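You operate a simulated robot arm through the tools that you are given. There is no shell and no other tool. Be economical: measure what you need, move in short steps, check, and stop when the job is done.

Carry out the task below with a simulated robot arm. There is one attempt and no reset: what you move stays moved.

TASK
Fetch the grease cup and set it in the drip pan.
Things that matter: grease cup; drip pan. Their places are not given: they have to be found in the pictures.

It is judged by the outcome, as a careful person would: the job done as asked, and still so three seconds after it is handed in. It fails if anything else is knocked over, pushed out of place, dropped, spilled or broken.

THE ROBOT
A 6-joint arm with a two-finger parallel gripper, fixed in place. Base frame: the origin is at the foot of the arm, x ahead of it, y to its left, z up; the work surface is at about z = 0.82. Lengths are in m, angles in rad, forces in N, time in s.
With the tool pointing down near the work surface it reaches from about 0.26 to 0.68 m from the base axis. Its first joint turns from -1.152 to 1.152 rad. Payload 2.9 kg.
Tool frame: the origin (TCP) lies between the finger pads and is the grasp point; the fingertips stand 0.03 m ahead of it; z points along the fingers, y is the line along which they close. The gripper opens to 0.11 m. The fingers are 0.02 m wide and 0.01 m thick; the gripper's body (0.048 by 0.112 m) begins 0.055 m behind the TCP.
Orientation is told as [roll, pitch, yaw] about the base's x, y, z axes, in that order, counted from this pose: with the fingers straight down and closing along the base's y, the tool's x points along the base's -x, its y along +y and its z along -z.

THE INTERFACE
- The arm moves only by the tool nudge_tool. Its argument "targets" is a list of rows, each an object of numbers (a shift or turn left out is 0, a gripper value left out holds the last): "dx", "dy", "dz": the shift along the tool's x, y, z in m; "wx", "wy", "wz": the turn, a rotation vector about the tool's x, y, z in rad. In form: [{"dx": .., "dy": .., "dz": .., "wx": .., "wy": .., "wz": ..}, ...]. A call has 1 to 12 rows; each row is the pose to reach, as a shift and turn from the pose commanded when the call began, along the tool's axes at that moment. "jaw" is the gripper command, from -1 (fully open) to 1 (shut), values between in proportion, set as the call begins (left out, the last holds). A row lasts 0.2 s, in which the tool goes at most 0.05 m and 0.15 rad; a call with a longer step from one row to the next is refused whole, and so is a gripper value outside its range. A pose out of reach is approached as far as the arm can. The call stops where the force on the tool passes 40 N (or 10 N more than at its start, if that is more) or the arm is blocked; 0.2 s more then pass. The fingers move at their own pace (about 0.108 m/s each) and stop on an object; they squeeze with about 33 N. The grip force told is the motor's: it shows also when the fingers shut on nothing. Time passes only in rows, and 0.2 s behind the last, so rows that repeat a pose let the fingers close. It gives the time, the measured TCP pose, the force on the tool (base axes), the opening and the grip force at its end, in the units of the frame above (readings bear some noise), and new pictures: "show" is both (left out), scene, wrist or none.
- Cameras (640 x 400 px; columns grow to the right, rows downward): "scene" is fixed at [0.0657, 0.4214, 1.3935]; the picture's right is [-0.86, -0.50, 0.00], its down [-0.24, 0.42, -0.88] and it looks along [0.44, -0.76, -0.48] (base axes); focal length 368 px, centre (320, 200). "wrist" rides on the gripper at [-0.036, 0, -0.057] in the tool frame; the picture's right is [0.00, -1.00, 0.00], its down [0.97, 0.00, -0.24] and it looks along [0.24, 0.00, 0.97] (tool axes); focal length 218 px, centre (320, 200).
- measure_at(camera, pixels): for up to 12 pixels [column, row] of the newest picture of that camera ("zoom" is the newest enlarged one), the place [x, y, z] in the base frame of the surface seen there, good to about 0.002 m. No time passes.
- close_up(camera, box): a new picture of the part [left, top, right, bottom] of that camera's present view, enlarged. No time passes.
- close_job(): hands the job in; it is judged then, once.

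Work in short steps. Measure before you move; look again where a grasp or a placing could have gone wrong, and mend it. You have 60 turns and 100 pictures in all, the two below and enlarged ones among them. Open the gripper and draw the arm clear of the work before you hand the job in, unless the task says otherwise; then end with one line.

The tools are called as name(argument=value, ...) on one line, values as JSON. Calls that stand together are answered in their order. nudge_tool: Moves the arm, as the interface text tells. Its arguments: {"type":"object","properties":{"targets":{"type":"array","items":{"type":"object","properties":{"dx":{"type":"number"},"dy":{"type":"number"},"dz":{"type":"number"},"wx":{"type":"number"},"wy":{"type":"number"},"wz":{"type":"number"}}}},"jaw":{"type":"number"},"show":{"type":"string","enum":["both","scene","wrist","none"]}},"required":["targets"]} The other tools are called the same way: measure_at (camera, pixels) gives the place of the surface under pixels of a picture; close_up (camera, box) takes an enlarged picture of a part of a camera's view; close_job () hands the job in.

At the start:

```text
time_s: 0.0
ee_pos: [0.4248, -0.1009, 1.1374]
orientation: [0.001, 0.001, 0.0]
ft_force: [0.2, -0.5, 1.1]
grip_width: 0.1102
grasp_force: 0.0
```

scene: 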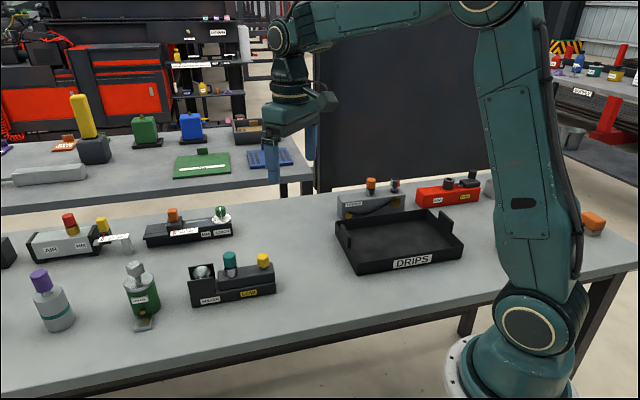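
wrist: 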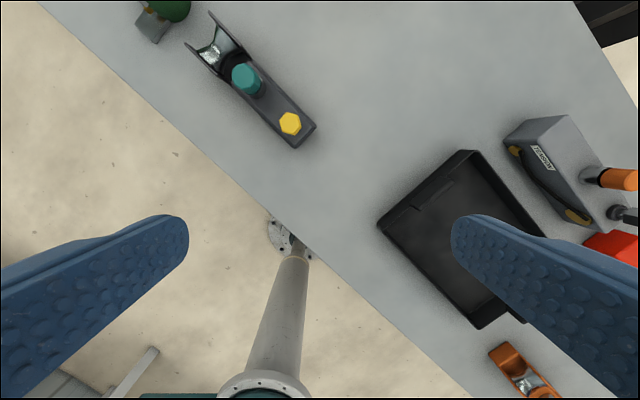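

The drip pan (labelled DRIPS) is at about (400,240) in the scene. The grease cup could be one of several items, so I'll enlarge the left part and the right part.

close_up(camera="scene", box=[0, 190, 160, 340])

close_up(camera="scene", box=[120, 190, 290, 340])

close_up(camera="scene", box=[320, 160, 640, 290])

```text
2.67 times, centred on (80, 265) of scene
```

zoom: 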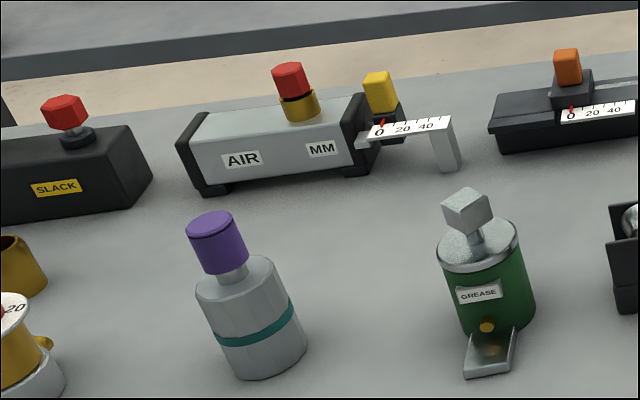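

```text
2.67 times, centred on (205, 265) of scene
```

zoom: 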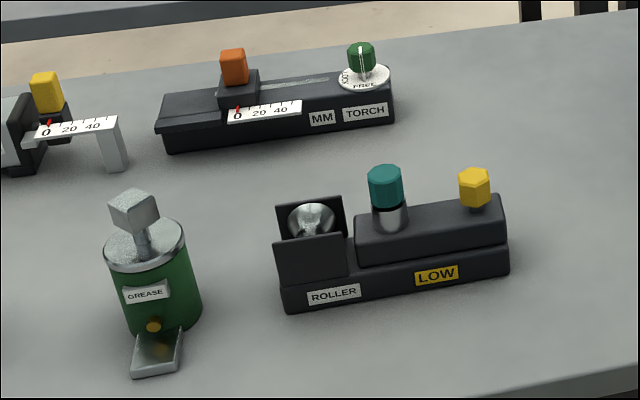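

```text
2.00 times, centred on (480, 225) of scene
```

zoom: 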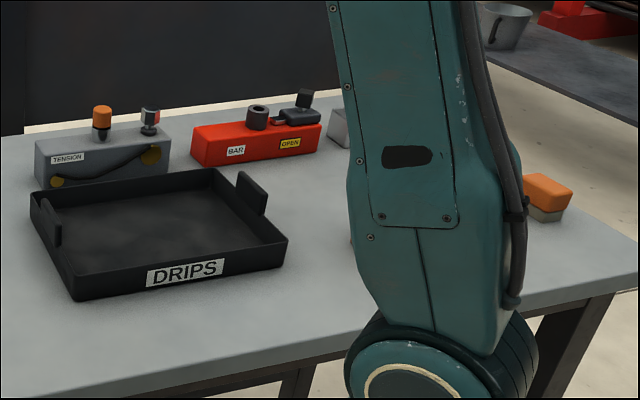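

The green cup labelled GREASE, at scene (140,292), is the target. I'll measure it, the items around it, and the pan.

measure_at(camera="scene", pixels=[[134, 267], [126, 284], [157, 280], [141, 278], [131, 300], [143, 308], [157, 300], [141, 327], [150, 322], [135, 328], [130, 318], [137, 264]])

measure_at(camera="scene", pixels=[[336, 222], [428, 209], [463, 240], [357, 273], [400, 235], [360, 245], [430, 245], [346, 232], [446, 219], [385, 220], [410, 262], [192, 290]])

measure_at(camera="scene", pixels=[[40, 280], [55, 310], [70, 300], [230, 258], [263, 260], [104, 222], [128, 238], [173, 213], [222, 210], [192, 275], [125, 330], [170, 320]])

```text
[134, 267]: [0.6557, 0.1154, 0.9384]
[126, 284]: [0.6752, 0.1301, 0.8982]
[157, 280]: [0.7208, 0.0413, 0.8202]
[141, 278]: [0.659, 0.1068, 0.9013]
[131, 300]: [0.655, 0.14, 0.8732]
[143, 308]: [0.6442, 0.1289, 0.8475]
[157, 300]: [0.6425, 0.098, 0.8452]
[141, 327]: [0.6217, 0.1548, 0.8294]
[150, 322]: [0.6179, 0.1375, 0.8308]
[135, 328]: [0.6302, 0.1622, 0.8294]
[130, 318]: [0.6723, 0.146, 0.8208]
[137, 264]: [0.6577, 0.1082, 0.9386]
```

```text
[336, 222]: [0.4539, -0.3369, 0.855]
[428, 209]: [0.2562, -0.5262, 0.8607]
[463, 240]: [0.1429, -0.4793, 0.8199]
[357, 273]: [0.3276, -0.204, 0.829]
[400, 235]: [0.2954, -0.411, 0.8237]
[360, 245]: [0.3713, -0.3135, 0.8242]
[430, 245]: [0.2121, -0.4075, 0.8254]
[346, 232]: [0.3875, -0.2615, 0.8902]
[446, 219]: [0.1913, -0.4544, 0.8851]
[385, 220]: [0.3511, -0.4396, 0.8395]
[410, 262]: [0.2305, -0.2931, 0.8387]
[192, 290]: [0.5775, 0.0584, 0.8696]
```

```text
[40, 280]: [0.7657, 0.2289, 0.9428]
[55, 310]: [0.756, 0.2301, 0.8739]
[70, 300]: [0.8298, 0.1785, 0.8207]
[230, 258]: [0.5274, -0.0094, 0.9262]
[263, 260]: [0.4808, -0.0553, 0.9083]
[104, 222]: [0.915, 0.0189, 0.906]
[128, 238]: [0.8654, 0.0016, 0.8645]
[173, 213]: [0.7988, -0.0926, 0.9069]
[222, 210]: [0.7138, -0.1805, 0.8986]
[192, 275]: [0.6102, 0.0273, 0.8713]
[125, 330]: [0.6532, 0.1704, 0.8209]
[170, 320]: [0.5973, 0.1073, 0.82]
```

The cup stands near (0.65, 0.11), with its lid at z≈0.90 and its knob top at about 0.94. I'll move above it and look with the wrist camera.

nudge_tool(targets=[{"dx": -0.03, "dy": 0.035, "dz": 0.01}, {"dx": -0.06, "dy": 0.07, "dz": 0.02}, {"dx": -0.09, "dy": 0.105, "dz": 0.03}, {"dx": -0.12, "dy": 0.14, "dz": 0.04}, {"dx": -0.15, "dy": 0.175, "dz": 0.055}, {"dx": -0.175, "dy": 0.205, "dz": 0.07}, {"dx": -0.175, "dy": 0.205, "dz": 0.07}], jaw=-1)

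```text
time_s: 1.6
ee_pos: [0.6005, 0.1032, 1.0656]
orientation: [-0.001, 0.0, -0.003]
ft_force: [0.1, 0.4, -0.6]
grip_width: 0.1104
grasp_force: 0.1
```

scene: 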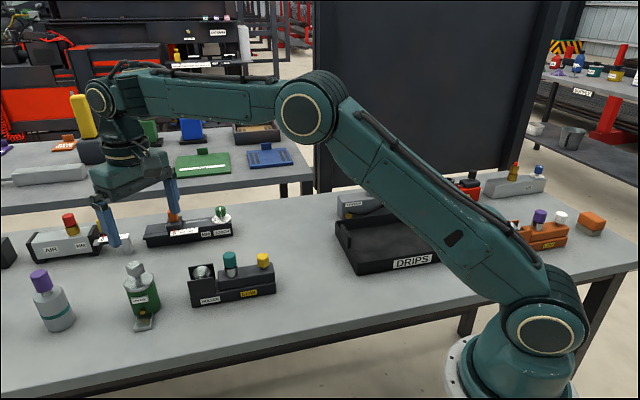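
wrist: 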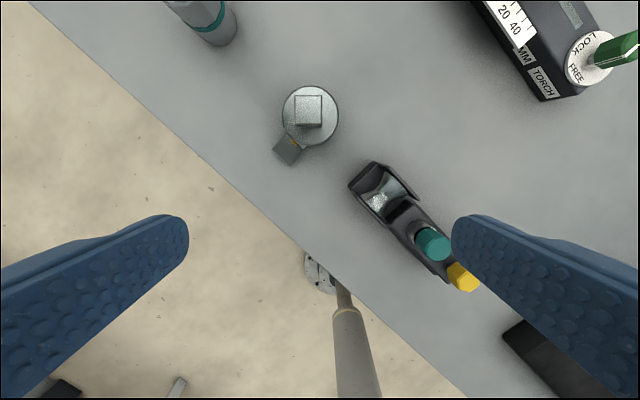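

measure_at(camera="wrist", pixels=[[310, 88], [335, 118], [285, 113], [330, 135], [308, 110], [296, 97], [320, 98], [320, 122], [297, 122], [288, 150], [350, 183], [375, 163]])

close_up(camera="wrist", box=[250, 70, 378, 150])

```text
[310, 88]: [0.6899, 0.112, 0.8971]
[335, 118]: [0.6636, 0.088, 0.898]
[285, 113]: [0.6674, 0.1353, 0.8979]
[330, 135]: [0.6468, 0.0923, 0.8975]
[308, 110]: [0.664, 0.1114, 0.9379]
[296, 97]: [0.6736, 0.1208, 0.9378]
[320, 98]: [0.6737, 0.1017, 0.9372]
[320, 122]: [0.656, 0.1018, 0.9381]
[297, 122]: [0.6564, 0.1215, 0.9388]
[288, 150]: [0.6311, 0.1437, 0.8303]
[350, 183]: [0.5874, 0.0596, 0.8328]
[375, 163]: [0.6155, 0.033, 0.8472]
```

```text
5.00 times, centred on (314, 110) of wrist
```

zoom: 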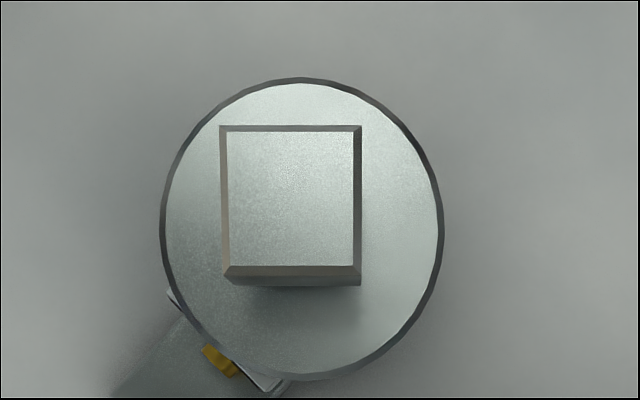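

The cup's lid is centred at (0.665, 0.111), 0.054 m across, and the knob top is at z 0.938. I'll align over it at z≈1.0 with the tips clear of the knob, then check the reach.

nudge_tool(targets=[{"dx": -0.03, "dy": 0.004, "dz": 0.03}, {"dx": -0.0645, "dy": 0.008, "dz": 0.06}, {"dx": -0.0645, "dy": 0.008, "dz": 0.06}], show="wrist")

```text
time_s: 2.4
ee_pos: [0.6555, 0.1095, 1.0078]
orientation: [0.0, 0.002, 0.001]
ft_force: [-0.4, -0.3, -0.4]
grip_width: 0.1099
grasp_force: 0.1
out of reach, approached as far as the arm can: row 2, 3
```

wrist: 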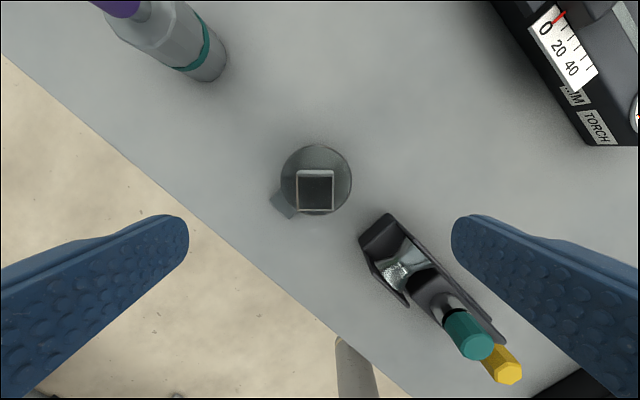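

At this height the arm stopped 10 mm short in x. Lower down it should reach further, so I'll descend a little and check.

nudge_tool(targets=[{"dz": 0.02}, {"dz": 0.04}, {"dz": 0.04}], show="none")

```text
time_s: 3.2
ee_pos: [0.6553, 0.1093, 0.9674]
orientation: [0.001, 0.001, 0.0]
ft_force: [0.2, -1.0, 1.1]
grip_width: 0.11
grasp_force: 0.0
```

nudge_tool(targets=[{"dx": -0.0095, "dy": 0.0015, "dz": 0.01}, {"dx": -0.0095, "dy": 0.0015, "dz": 0.03}, {"dx": -0.0095, "dy": 0.0015, "dz": 0.03}], show="both")

```text
time_s: 4.0
ee_pos: [0.665, 0.1108, 0.9387]
orientation: [0.0, -0.002, 0.0]
ft_force: [1.1, -0.4, 0.3]
grip_width: 0.1099
grasp_force: 0.0
```

scene: 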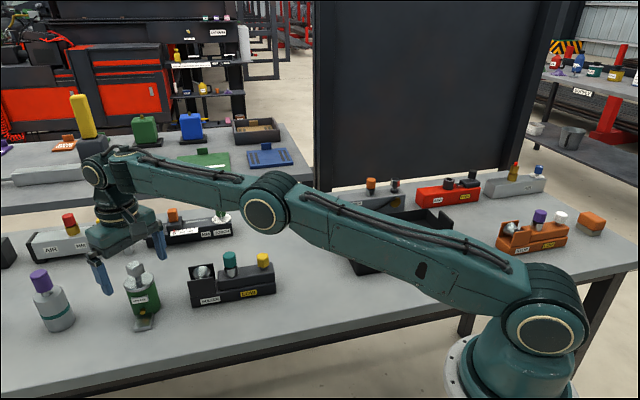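
wrist: 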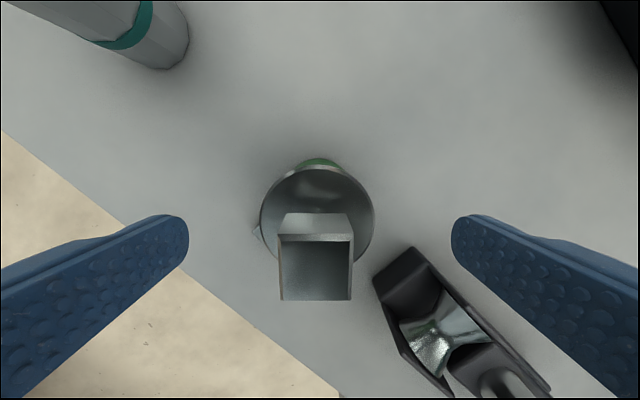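

The TCP is centred on the cup. I'll descend to z≈0.890, which leaves about 7 mm between the knob and the gripper body.

nudge_tool(targets=[{"dz": 0.02}, {"dz": 0.038}, {"dz": 0.048}, {"dz": 0.048}], show="both")

```text
time_s: 5.0
ee_pos: [0.6639, 0.1131, 0.8899]
orientation: [0.002, -0.001, 0.0]
ft_force: [-0.3, -0.2, 0.4]
grip_width: 0.1102
grasp_force: 0.1
```

scene: 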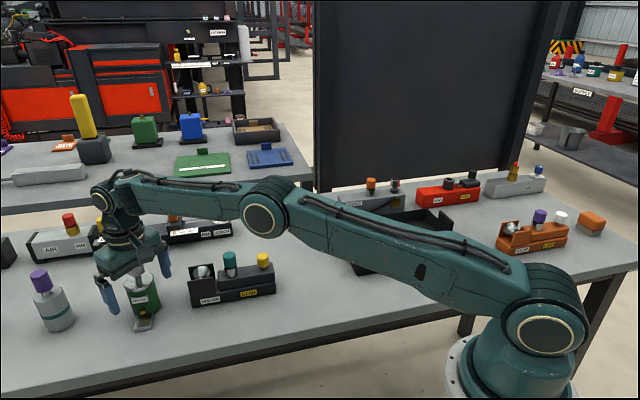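
wrist: 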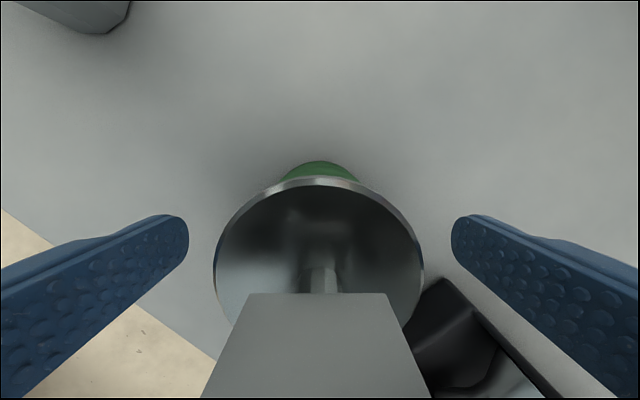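

Both fingers straddle the cup, so I'll close the gripper.

nudge_tool(targets=[{"dz": 0}, {"dz": 0}, {"dz": 0}, {"dz": 0}], jaw=1, show="both")

```text
time_s: 6.0
ee_pos: [0.6633, 0.1129, 0.89]
orientation: [-0.001, 0.001, -0.001]
ft_force: [0.6, 1.7, -0.3]
grip_width: 0.0553
grasp_force: 33.1
```

scene: 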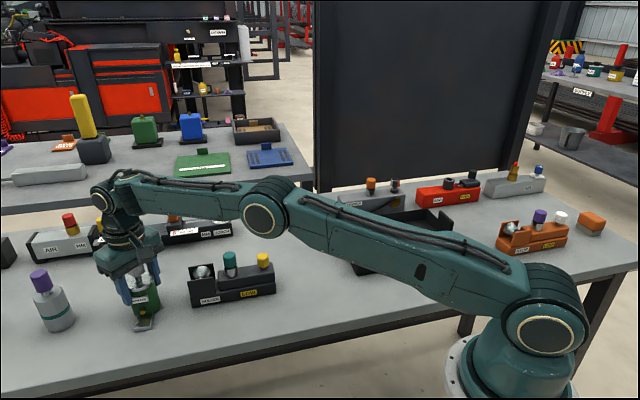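
wrist: 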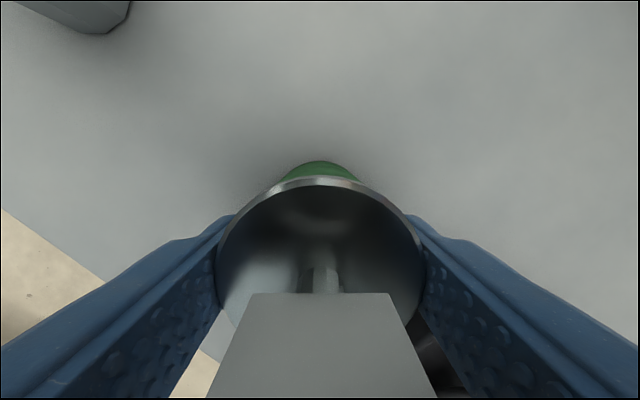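

It is gripped at 0.055 m with 33 N. I'll lift gently.

nudge_tool(targets=[{"dz": -0.015}, {"dz": -0.035}, {"dz": -0.055}, {"dx": 0.005, "dz": -0.07}, {"dx": 0.03, "dz": -0.1}, {"dx": 0.06, "dz": -0.13}, {"dx": 0.06, "dz": -0.13}], show="both")

```text
time_s: 7.6
ee_pos: [0.6027, 0.1144, 1.0203]
orientation: [0.0, -0.002, 0.0]
ft_force: [-0.1, 1.0, -2.8]
grip_width: 0.0551
grasp_force: 32.7
```

scene: 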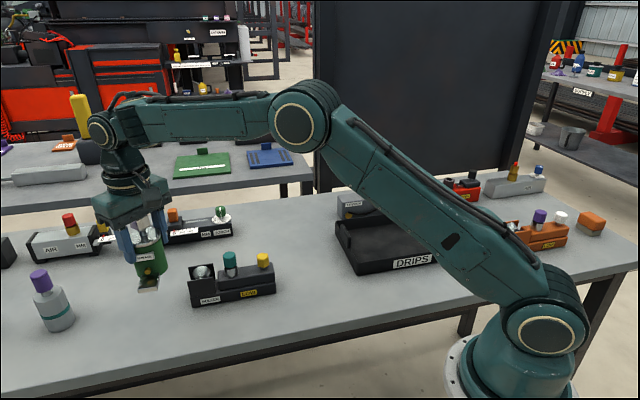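
wrist: 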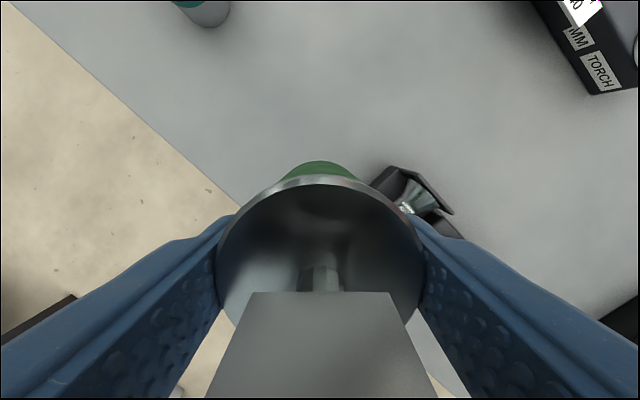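

The cup came up cleanly. The pan centre works out to (0.291, -0.361), so I'll lift to z≈1.10 and carry the cup towards it.

nudge_tool(targets=[{"dz": -0.04}, {"dz": -0.08}, {"dx": 0.022, "dy": -0.034, "dz": -0.085}, {"dx": 0.044, "dy": -0.068, "dz": -0.085}, {"dx": 0.066, "dy": -0.102, "dz": -0.085}, {"dx": 0.088, "dy": -0.136, "dz": -0.085}, {"dx": 0.11, "dy": -0.17, "dz": -0.085}, {"dx": 0.132, "dy": -0.204, "dz": -0.085}, {"dx": 0.154, "dy": -0.238, "dz": -0.085}, {"dx": 0.176, "dy": -0.272, "dz": -0.085}, {"dx": 0.198, "dy": -0.306, "dz": -0.085}, {"dx": 0.22, "dy": -0.34, "dz": -0.085}], show="both")

```text
time_s: 10.2
ee_pos: [0.3823, -0.2261, 1.1047]
orientation: [0.0, 0.001, 0.0]
ft_force: [-0.5, -0.6, -2.2]
grip_width: 0.0551
grasp_force: 32.6
```

scene: 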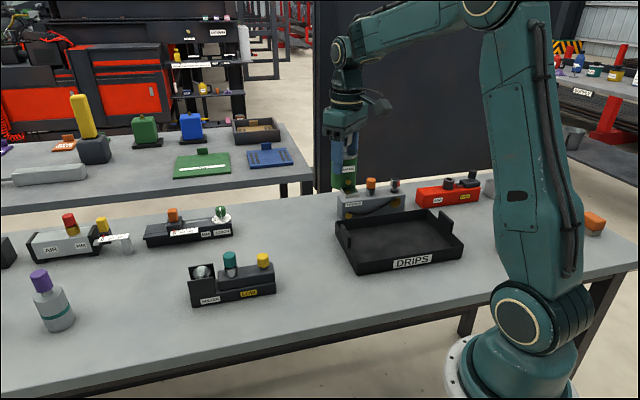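
wrist: 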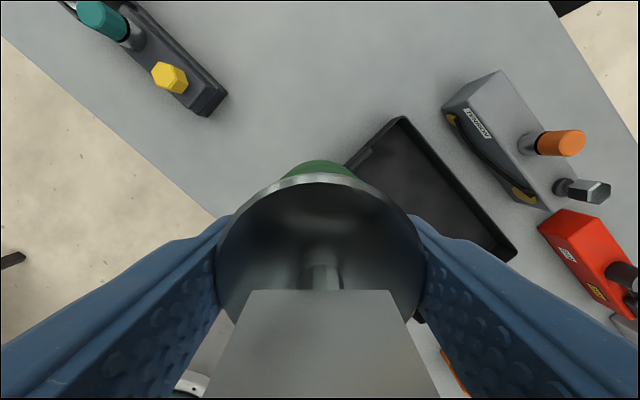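

measure_at(camera="scene", pixels=[[336, 223], [437, 211], [464, 244], [359, 264], [390, 240], [371, 181], [395, 183], [375, 205], [342, 240], [455, 218], [446, 176], [472, 176]])

measure_at(camera="wrist", pixels=[[401, 117], [516, 258], [347, 166], [505, 250], [400, 127], [570, 140], [590, 190], [540, 200], [445, 115]])

close_up(camera="scene", box=[320, 130, 480, 280])

```text
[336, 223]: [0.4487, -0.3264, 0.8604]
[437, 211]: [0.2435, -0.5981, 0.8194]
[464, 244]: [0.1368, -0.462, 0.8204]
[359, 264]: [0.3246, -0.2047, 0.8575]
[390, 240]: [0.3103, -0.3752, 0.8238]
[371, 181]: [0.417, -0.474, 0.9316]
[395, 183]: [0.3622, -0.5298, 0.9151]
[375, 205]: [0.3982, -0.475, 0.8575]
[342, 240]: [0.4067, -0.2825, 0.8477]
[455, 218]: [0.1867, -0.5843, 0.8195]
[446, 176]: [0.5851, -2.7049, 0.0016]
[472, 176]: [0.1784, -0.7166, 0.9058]
```

```text
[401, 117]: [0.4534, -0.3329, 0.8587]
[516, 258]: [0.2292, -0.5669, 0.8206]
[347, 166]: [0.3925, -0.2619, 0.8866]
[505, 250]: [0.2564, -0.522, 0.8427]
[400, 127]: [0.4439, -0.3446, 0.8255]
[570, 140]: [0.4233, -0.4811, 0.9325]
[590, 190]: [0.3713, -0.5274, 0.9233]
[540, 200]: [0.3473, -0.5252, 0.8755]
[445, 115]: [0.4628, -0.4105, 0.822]
```

```text
2.67 times, centred on (400, 205) of scene
```

zoom: 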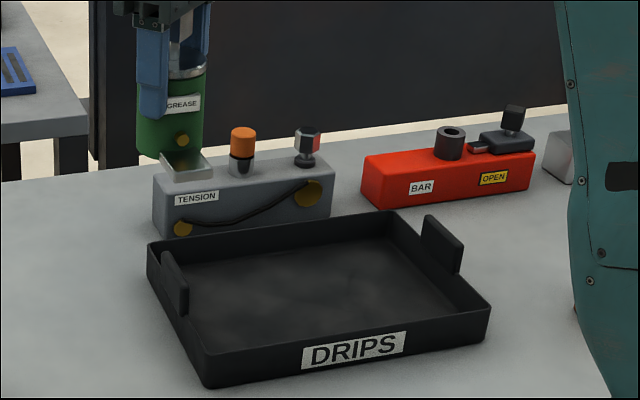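

The tallest nearby item, the tension knob, is at (0.417, -0.474) with its top at 0.93, well clear. I'll move over (0.292, -0.368) and lower to z≈0.95, which puts the cup bottom at about 0.88.

nudge_tool(targets=[{"dx": 0.0225, "dy": -0.0355}, {"dx": 0.045, "dy": -0.071}, {"dx": 0.0675, "dy": -0.1065}, {"dx": 0.0903, "dy": -0.142}, {"dx": 0.0903, "dy": -0.142, "dz": 0.04}, {"dx": 0.0903, "dy": -0.142, "dz": 0.08}, {"dx": 0.0903, "dy": -0.142, "dz": 0.12}, {"dx": 0.0903, "dy": -0.142, "dz": 0.15}, {"dx": 0.0903, "dy": -0.142, "dz": 0.15}], show="both")

```text
time_s: 12.2
ee_pos: [0.2949, -0.3706, 0.9517]
orientation: [-0.001, 0.0, 0.0]
ft_force: [0.9, 0.3, -1.3]
grip_width: 0.0552
grasp_force: 32.5
```

scene: 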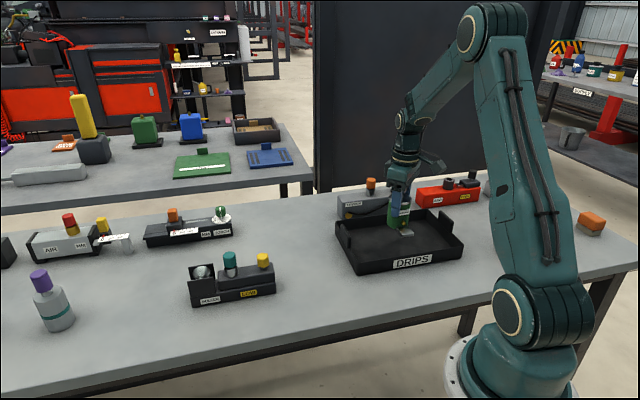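
wrist: 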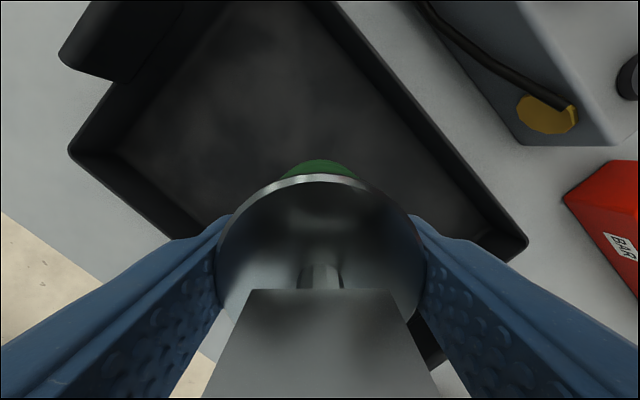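

The cup is over the middle of the pan. I'll lower it until the bottom is just above the floor, with the TCP at about 0.897.

nudge_tool(targets=[{"dz": 0.02}, {"dz": 0.038}, {"dz": 0.048}, {"dz": 0.054}, {"dz": 0.054}], show="scene")

close_up(camera="scene", box=[340, 160, 480, 280])

```text
time_s: 13.4
ee_pos: [0.2948, -0.3689, 0.9011]
orientation: [0.0, 0.001, 0.0]
ft_force: [-0.8, 0.9, -2.1]
grip_width: 0.0553
grasp_force: 33.7
```

scene: 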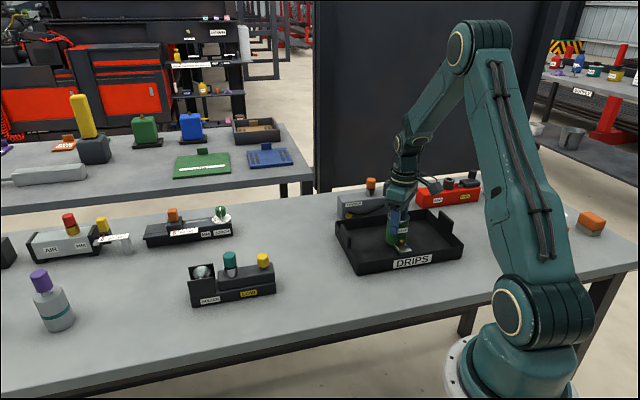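

```text
3.33 times, centred on (410, 220) of scene
```

zoom: 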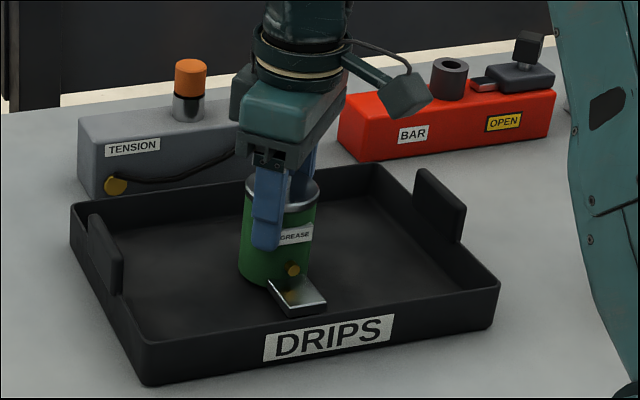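

The cup is still a few mm up, with no contact force yet. I'll lower it in small steps until the force rises.

nudge_tool(targets=[{"dz": 0.002}, {"dz": 0.004}, {"dz": 0.005}, {"dz": 0.005}], show="none")

```text
time_s: 14.4
ee_pos: [0.2931, -0.3691, 0.8961]
orientation: [-0.002, 0.001, 0.0]
ft_force: [0.0, 0.7, -1.5]
grip_width: 0.0551
grasp_force: 33.4
```

nudge_tool(targets=[{"dz": 0.001}, {"dz": 0.002}, {"dz": 0.002}], show="none")

```text
time_s: 15.2
ee_pos: [0.294, -0.3686, 0.8951]
orientation: [0.003, -0.001, -0.001]
ft_force: [-0.2, 0.6, -1.2]
grip_width: 0.0548
grasp_force: 33.5
```

nudge_tool(targets=[{"dz": 0.001}, {"dz": 0.002}, {"dz": 0.002}], show="none")

close_up(camera="scene", box=[370, 180, 450, 270])

```text
time_s: 16.0
ee_pos: [0.2934, -0.3686, 0.8934]
orientation: [-0.001, 0.001, -0.001]
ft_force: [-6.9, 2.0, 19.1]
grip_width: 0.0552
grasp_force: 32.9
```

```text
4.44 times, centred on (410, 225) of scene
```

zoom: 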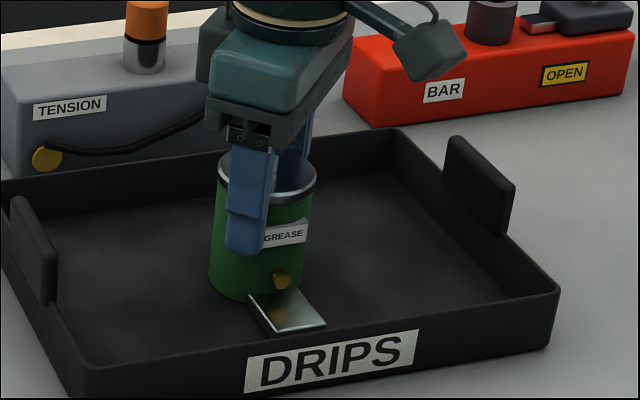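

The force is 19 N, so the cup stands on the pan floor. I'll ease up 1 mm and open part way.

nudge_tool(targets=[{"dz": -0.001}, {"dz": -0.001}], show="none")

nudge_tool(targets=[{"dz": 0}, {"dz": 0}, {"dz": 0}], jaw=-0.6, show="both")

```text
time_s: 16.6
ee_pos: [0.2941, -0.369, 0.8946]
orientation: [-0.003, -0.002, 0.001]
ft_force: [-5.7, 0.8, 19.1]
grip_width: 0.055
grasp_force: 32.8
```

```text
time_s: 17.4
ee_pos: [0.2936, -0.3678, 0.8929]
orientation: [0.0, 0.002, -0.001]
ft_force: [-0.5, 0.5, -0.2]
grip_width: 0.0878
grasp_force: 0.0
```

scene: 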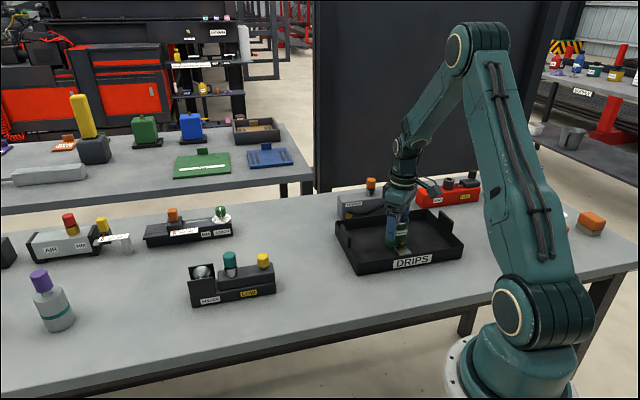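
wrist: 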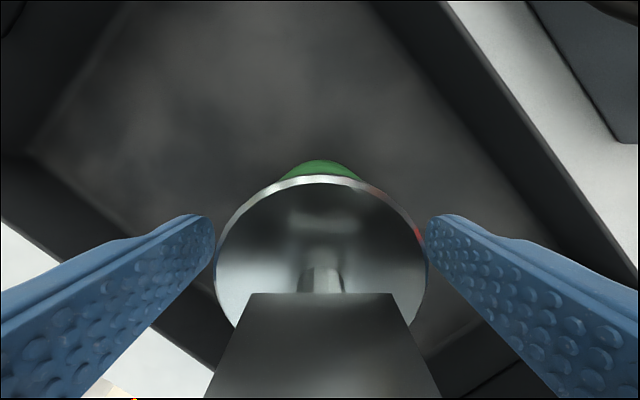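

The cup is released and upright. I'll rise straight up and then look.

nudge_tool(targets=[{"dz": -0.03}, {"dz": -0.07}, {"dz": -0.11}, {"dz": -0.15}, {"dz": -0.19}, {"dx": -0.03, "dy": 0.03, "dz": -0.2}, {"dx": -0.06, "dy": 0.06, "dz": -0.2}, {"dx": -0.09, "dy": 0.09, "dz": -0.2}, {"dx": -0.09, "dy": 0.12, "dz": -0.2}, {"dx": -0.09, "dy": 0.15, "dz": -0.2}, {"dx": -0.09, "dy": 0.15, "dz": -0.2}], show="both")

close_up(camera="scene", box=[320, 160, 480, 280])

```text
time_s: 19.8
ee_pos: [0.3839, -0.2164, 1.0957]
orientation: [0.001, 0.001, 0.0]
ft_force: [0.2, 0.3, 0.7]
grip_width: 0.0882
grasp_force: 0.0
```

scene: 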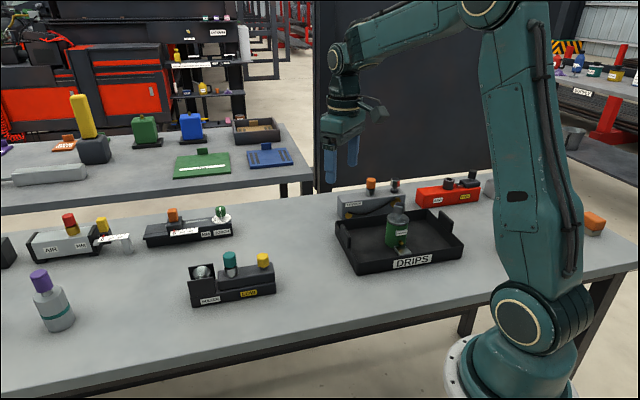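
wrist: 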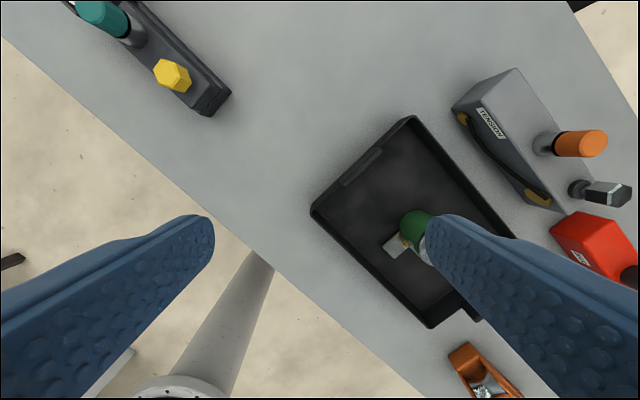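

```text
3.33 times, centred on (400, 220) of scene
```

zoom: 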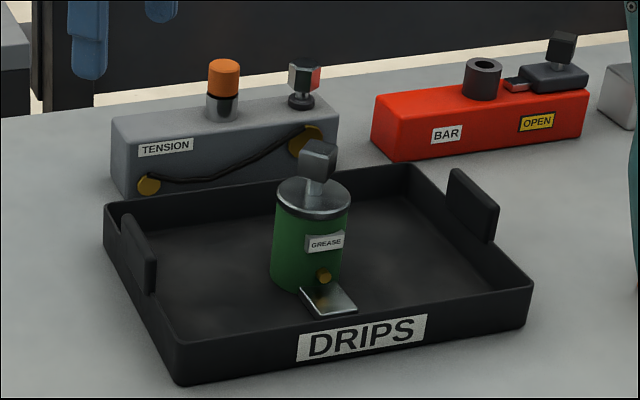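

The cup stands upright in the pan and nothing else has moved. I'll open the gripper fully and hand in.

nudge_tool(targets=[{"dz": 0}, {"dz": 0}], jaw=-1, show="none")

close_job()

```text
time_s: 20.4
ee_pos: [0.382, -0.2158, 1.0951]
orientation: [0.0, -0.001, 0.0]
ft_force: [-0.2, 0.3, -0.9]
grip_width: 0.1102
grasp_force: 0.0
```

```text
The job is handed in.
```

The grease cup is standing upright in the drip pan, nothing else looked moved in the last pictures, and the job is handed in with the gripper open and the arm clear.
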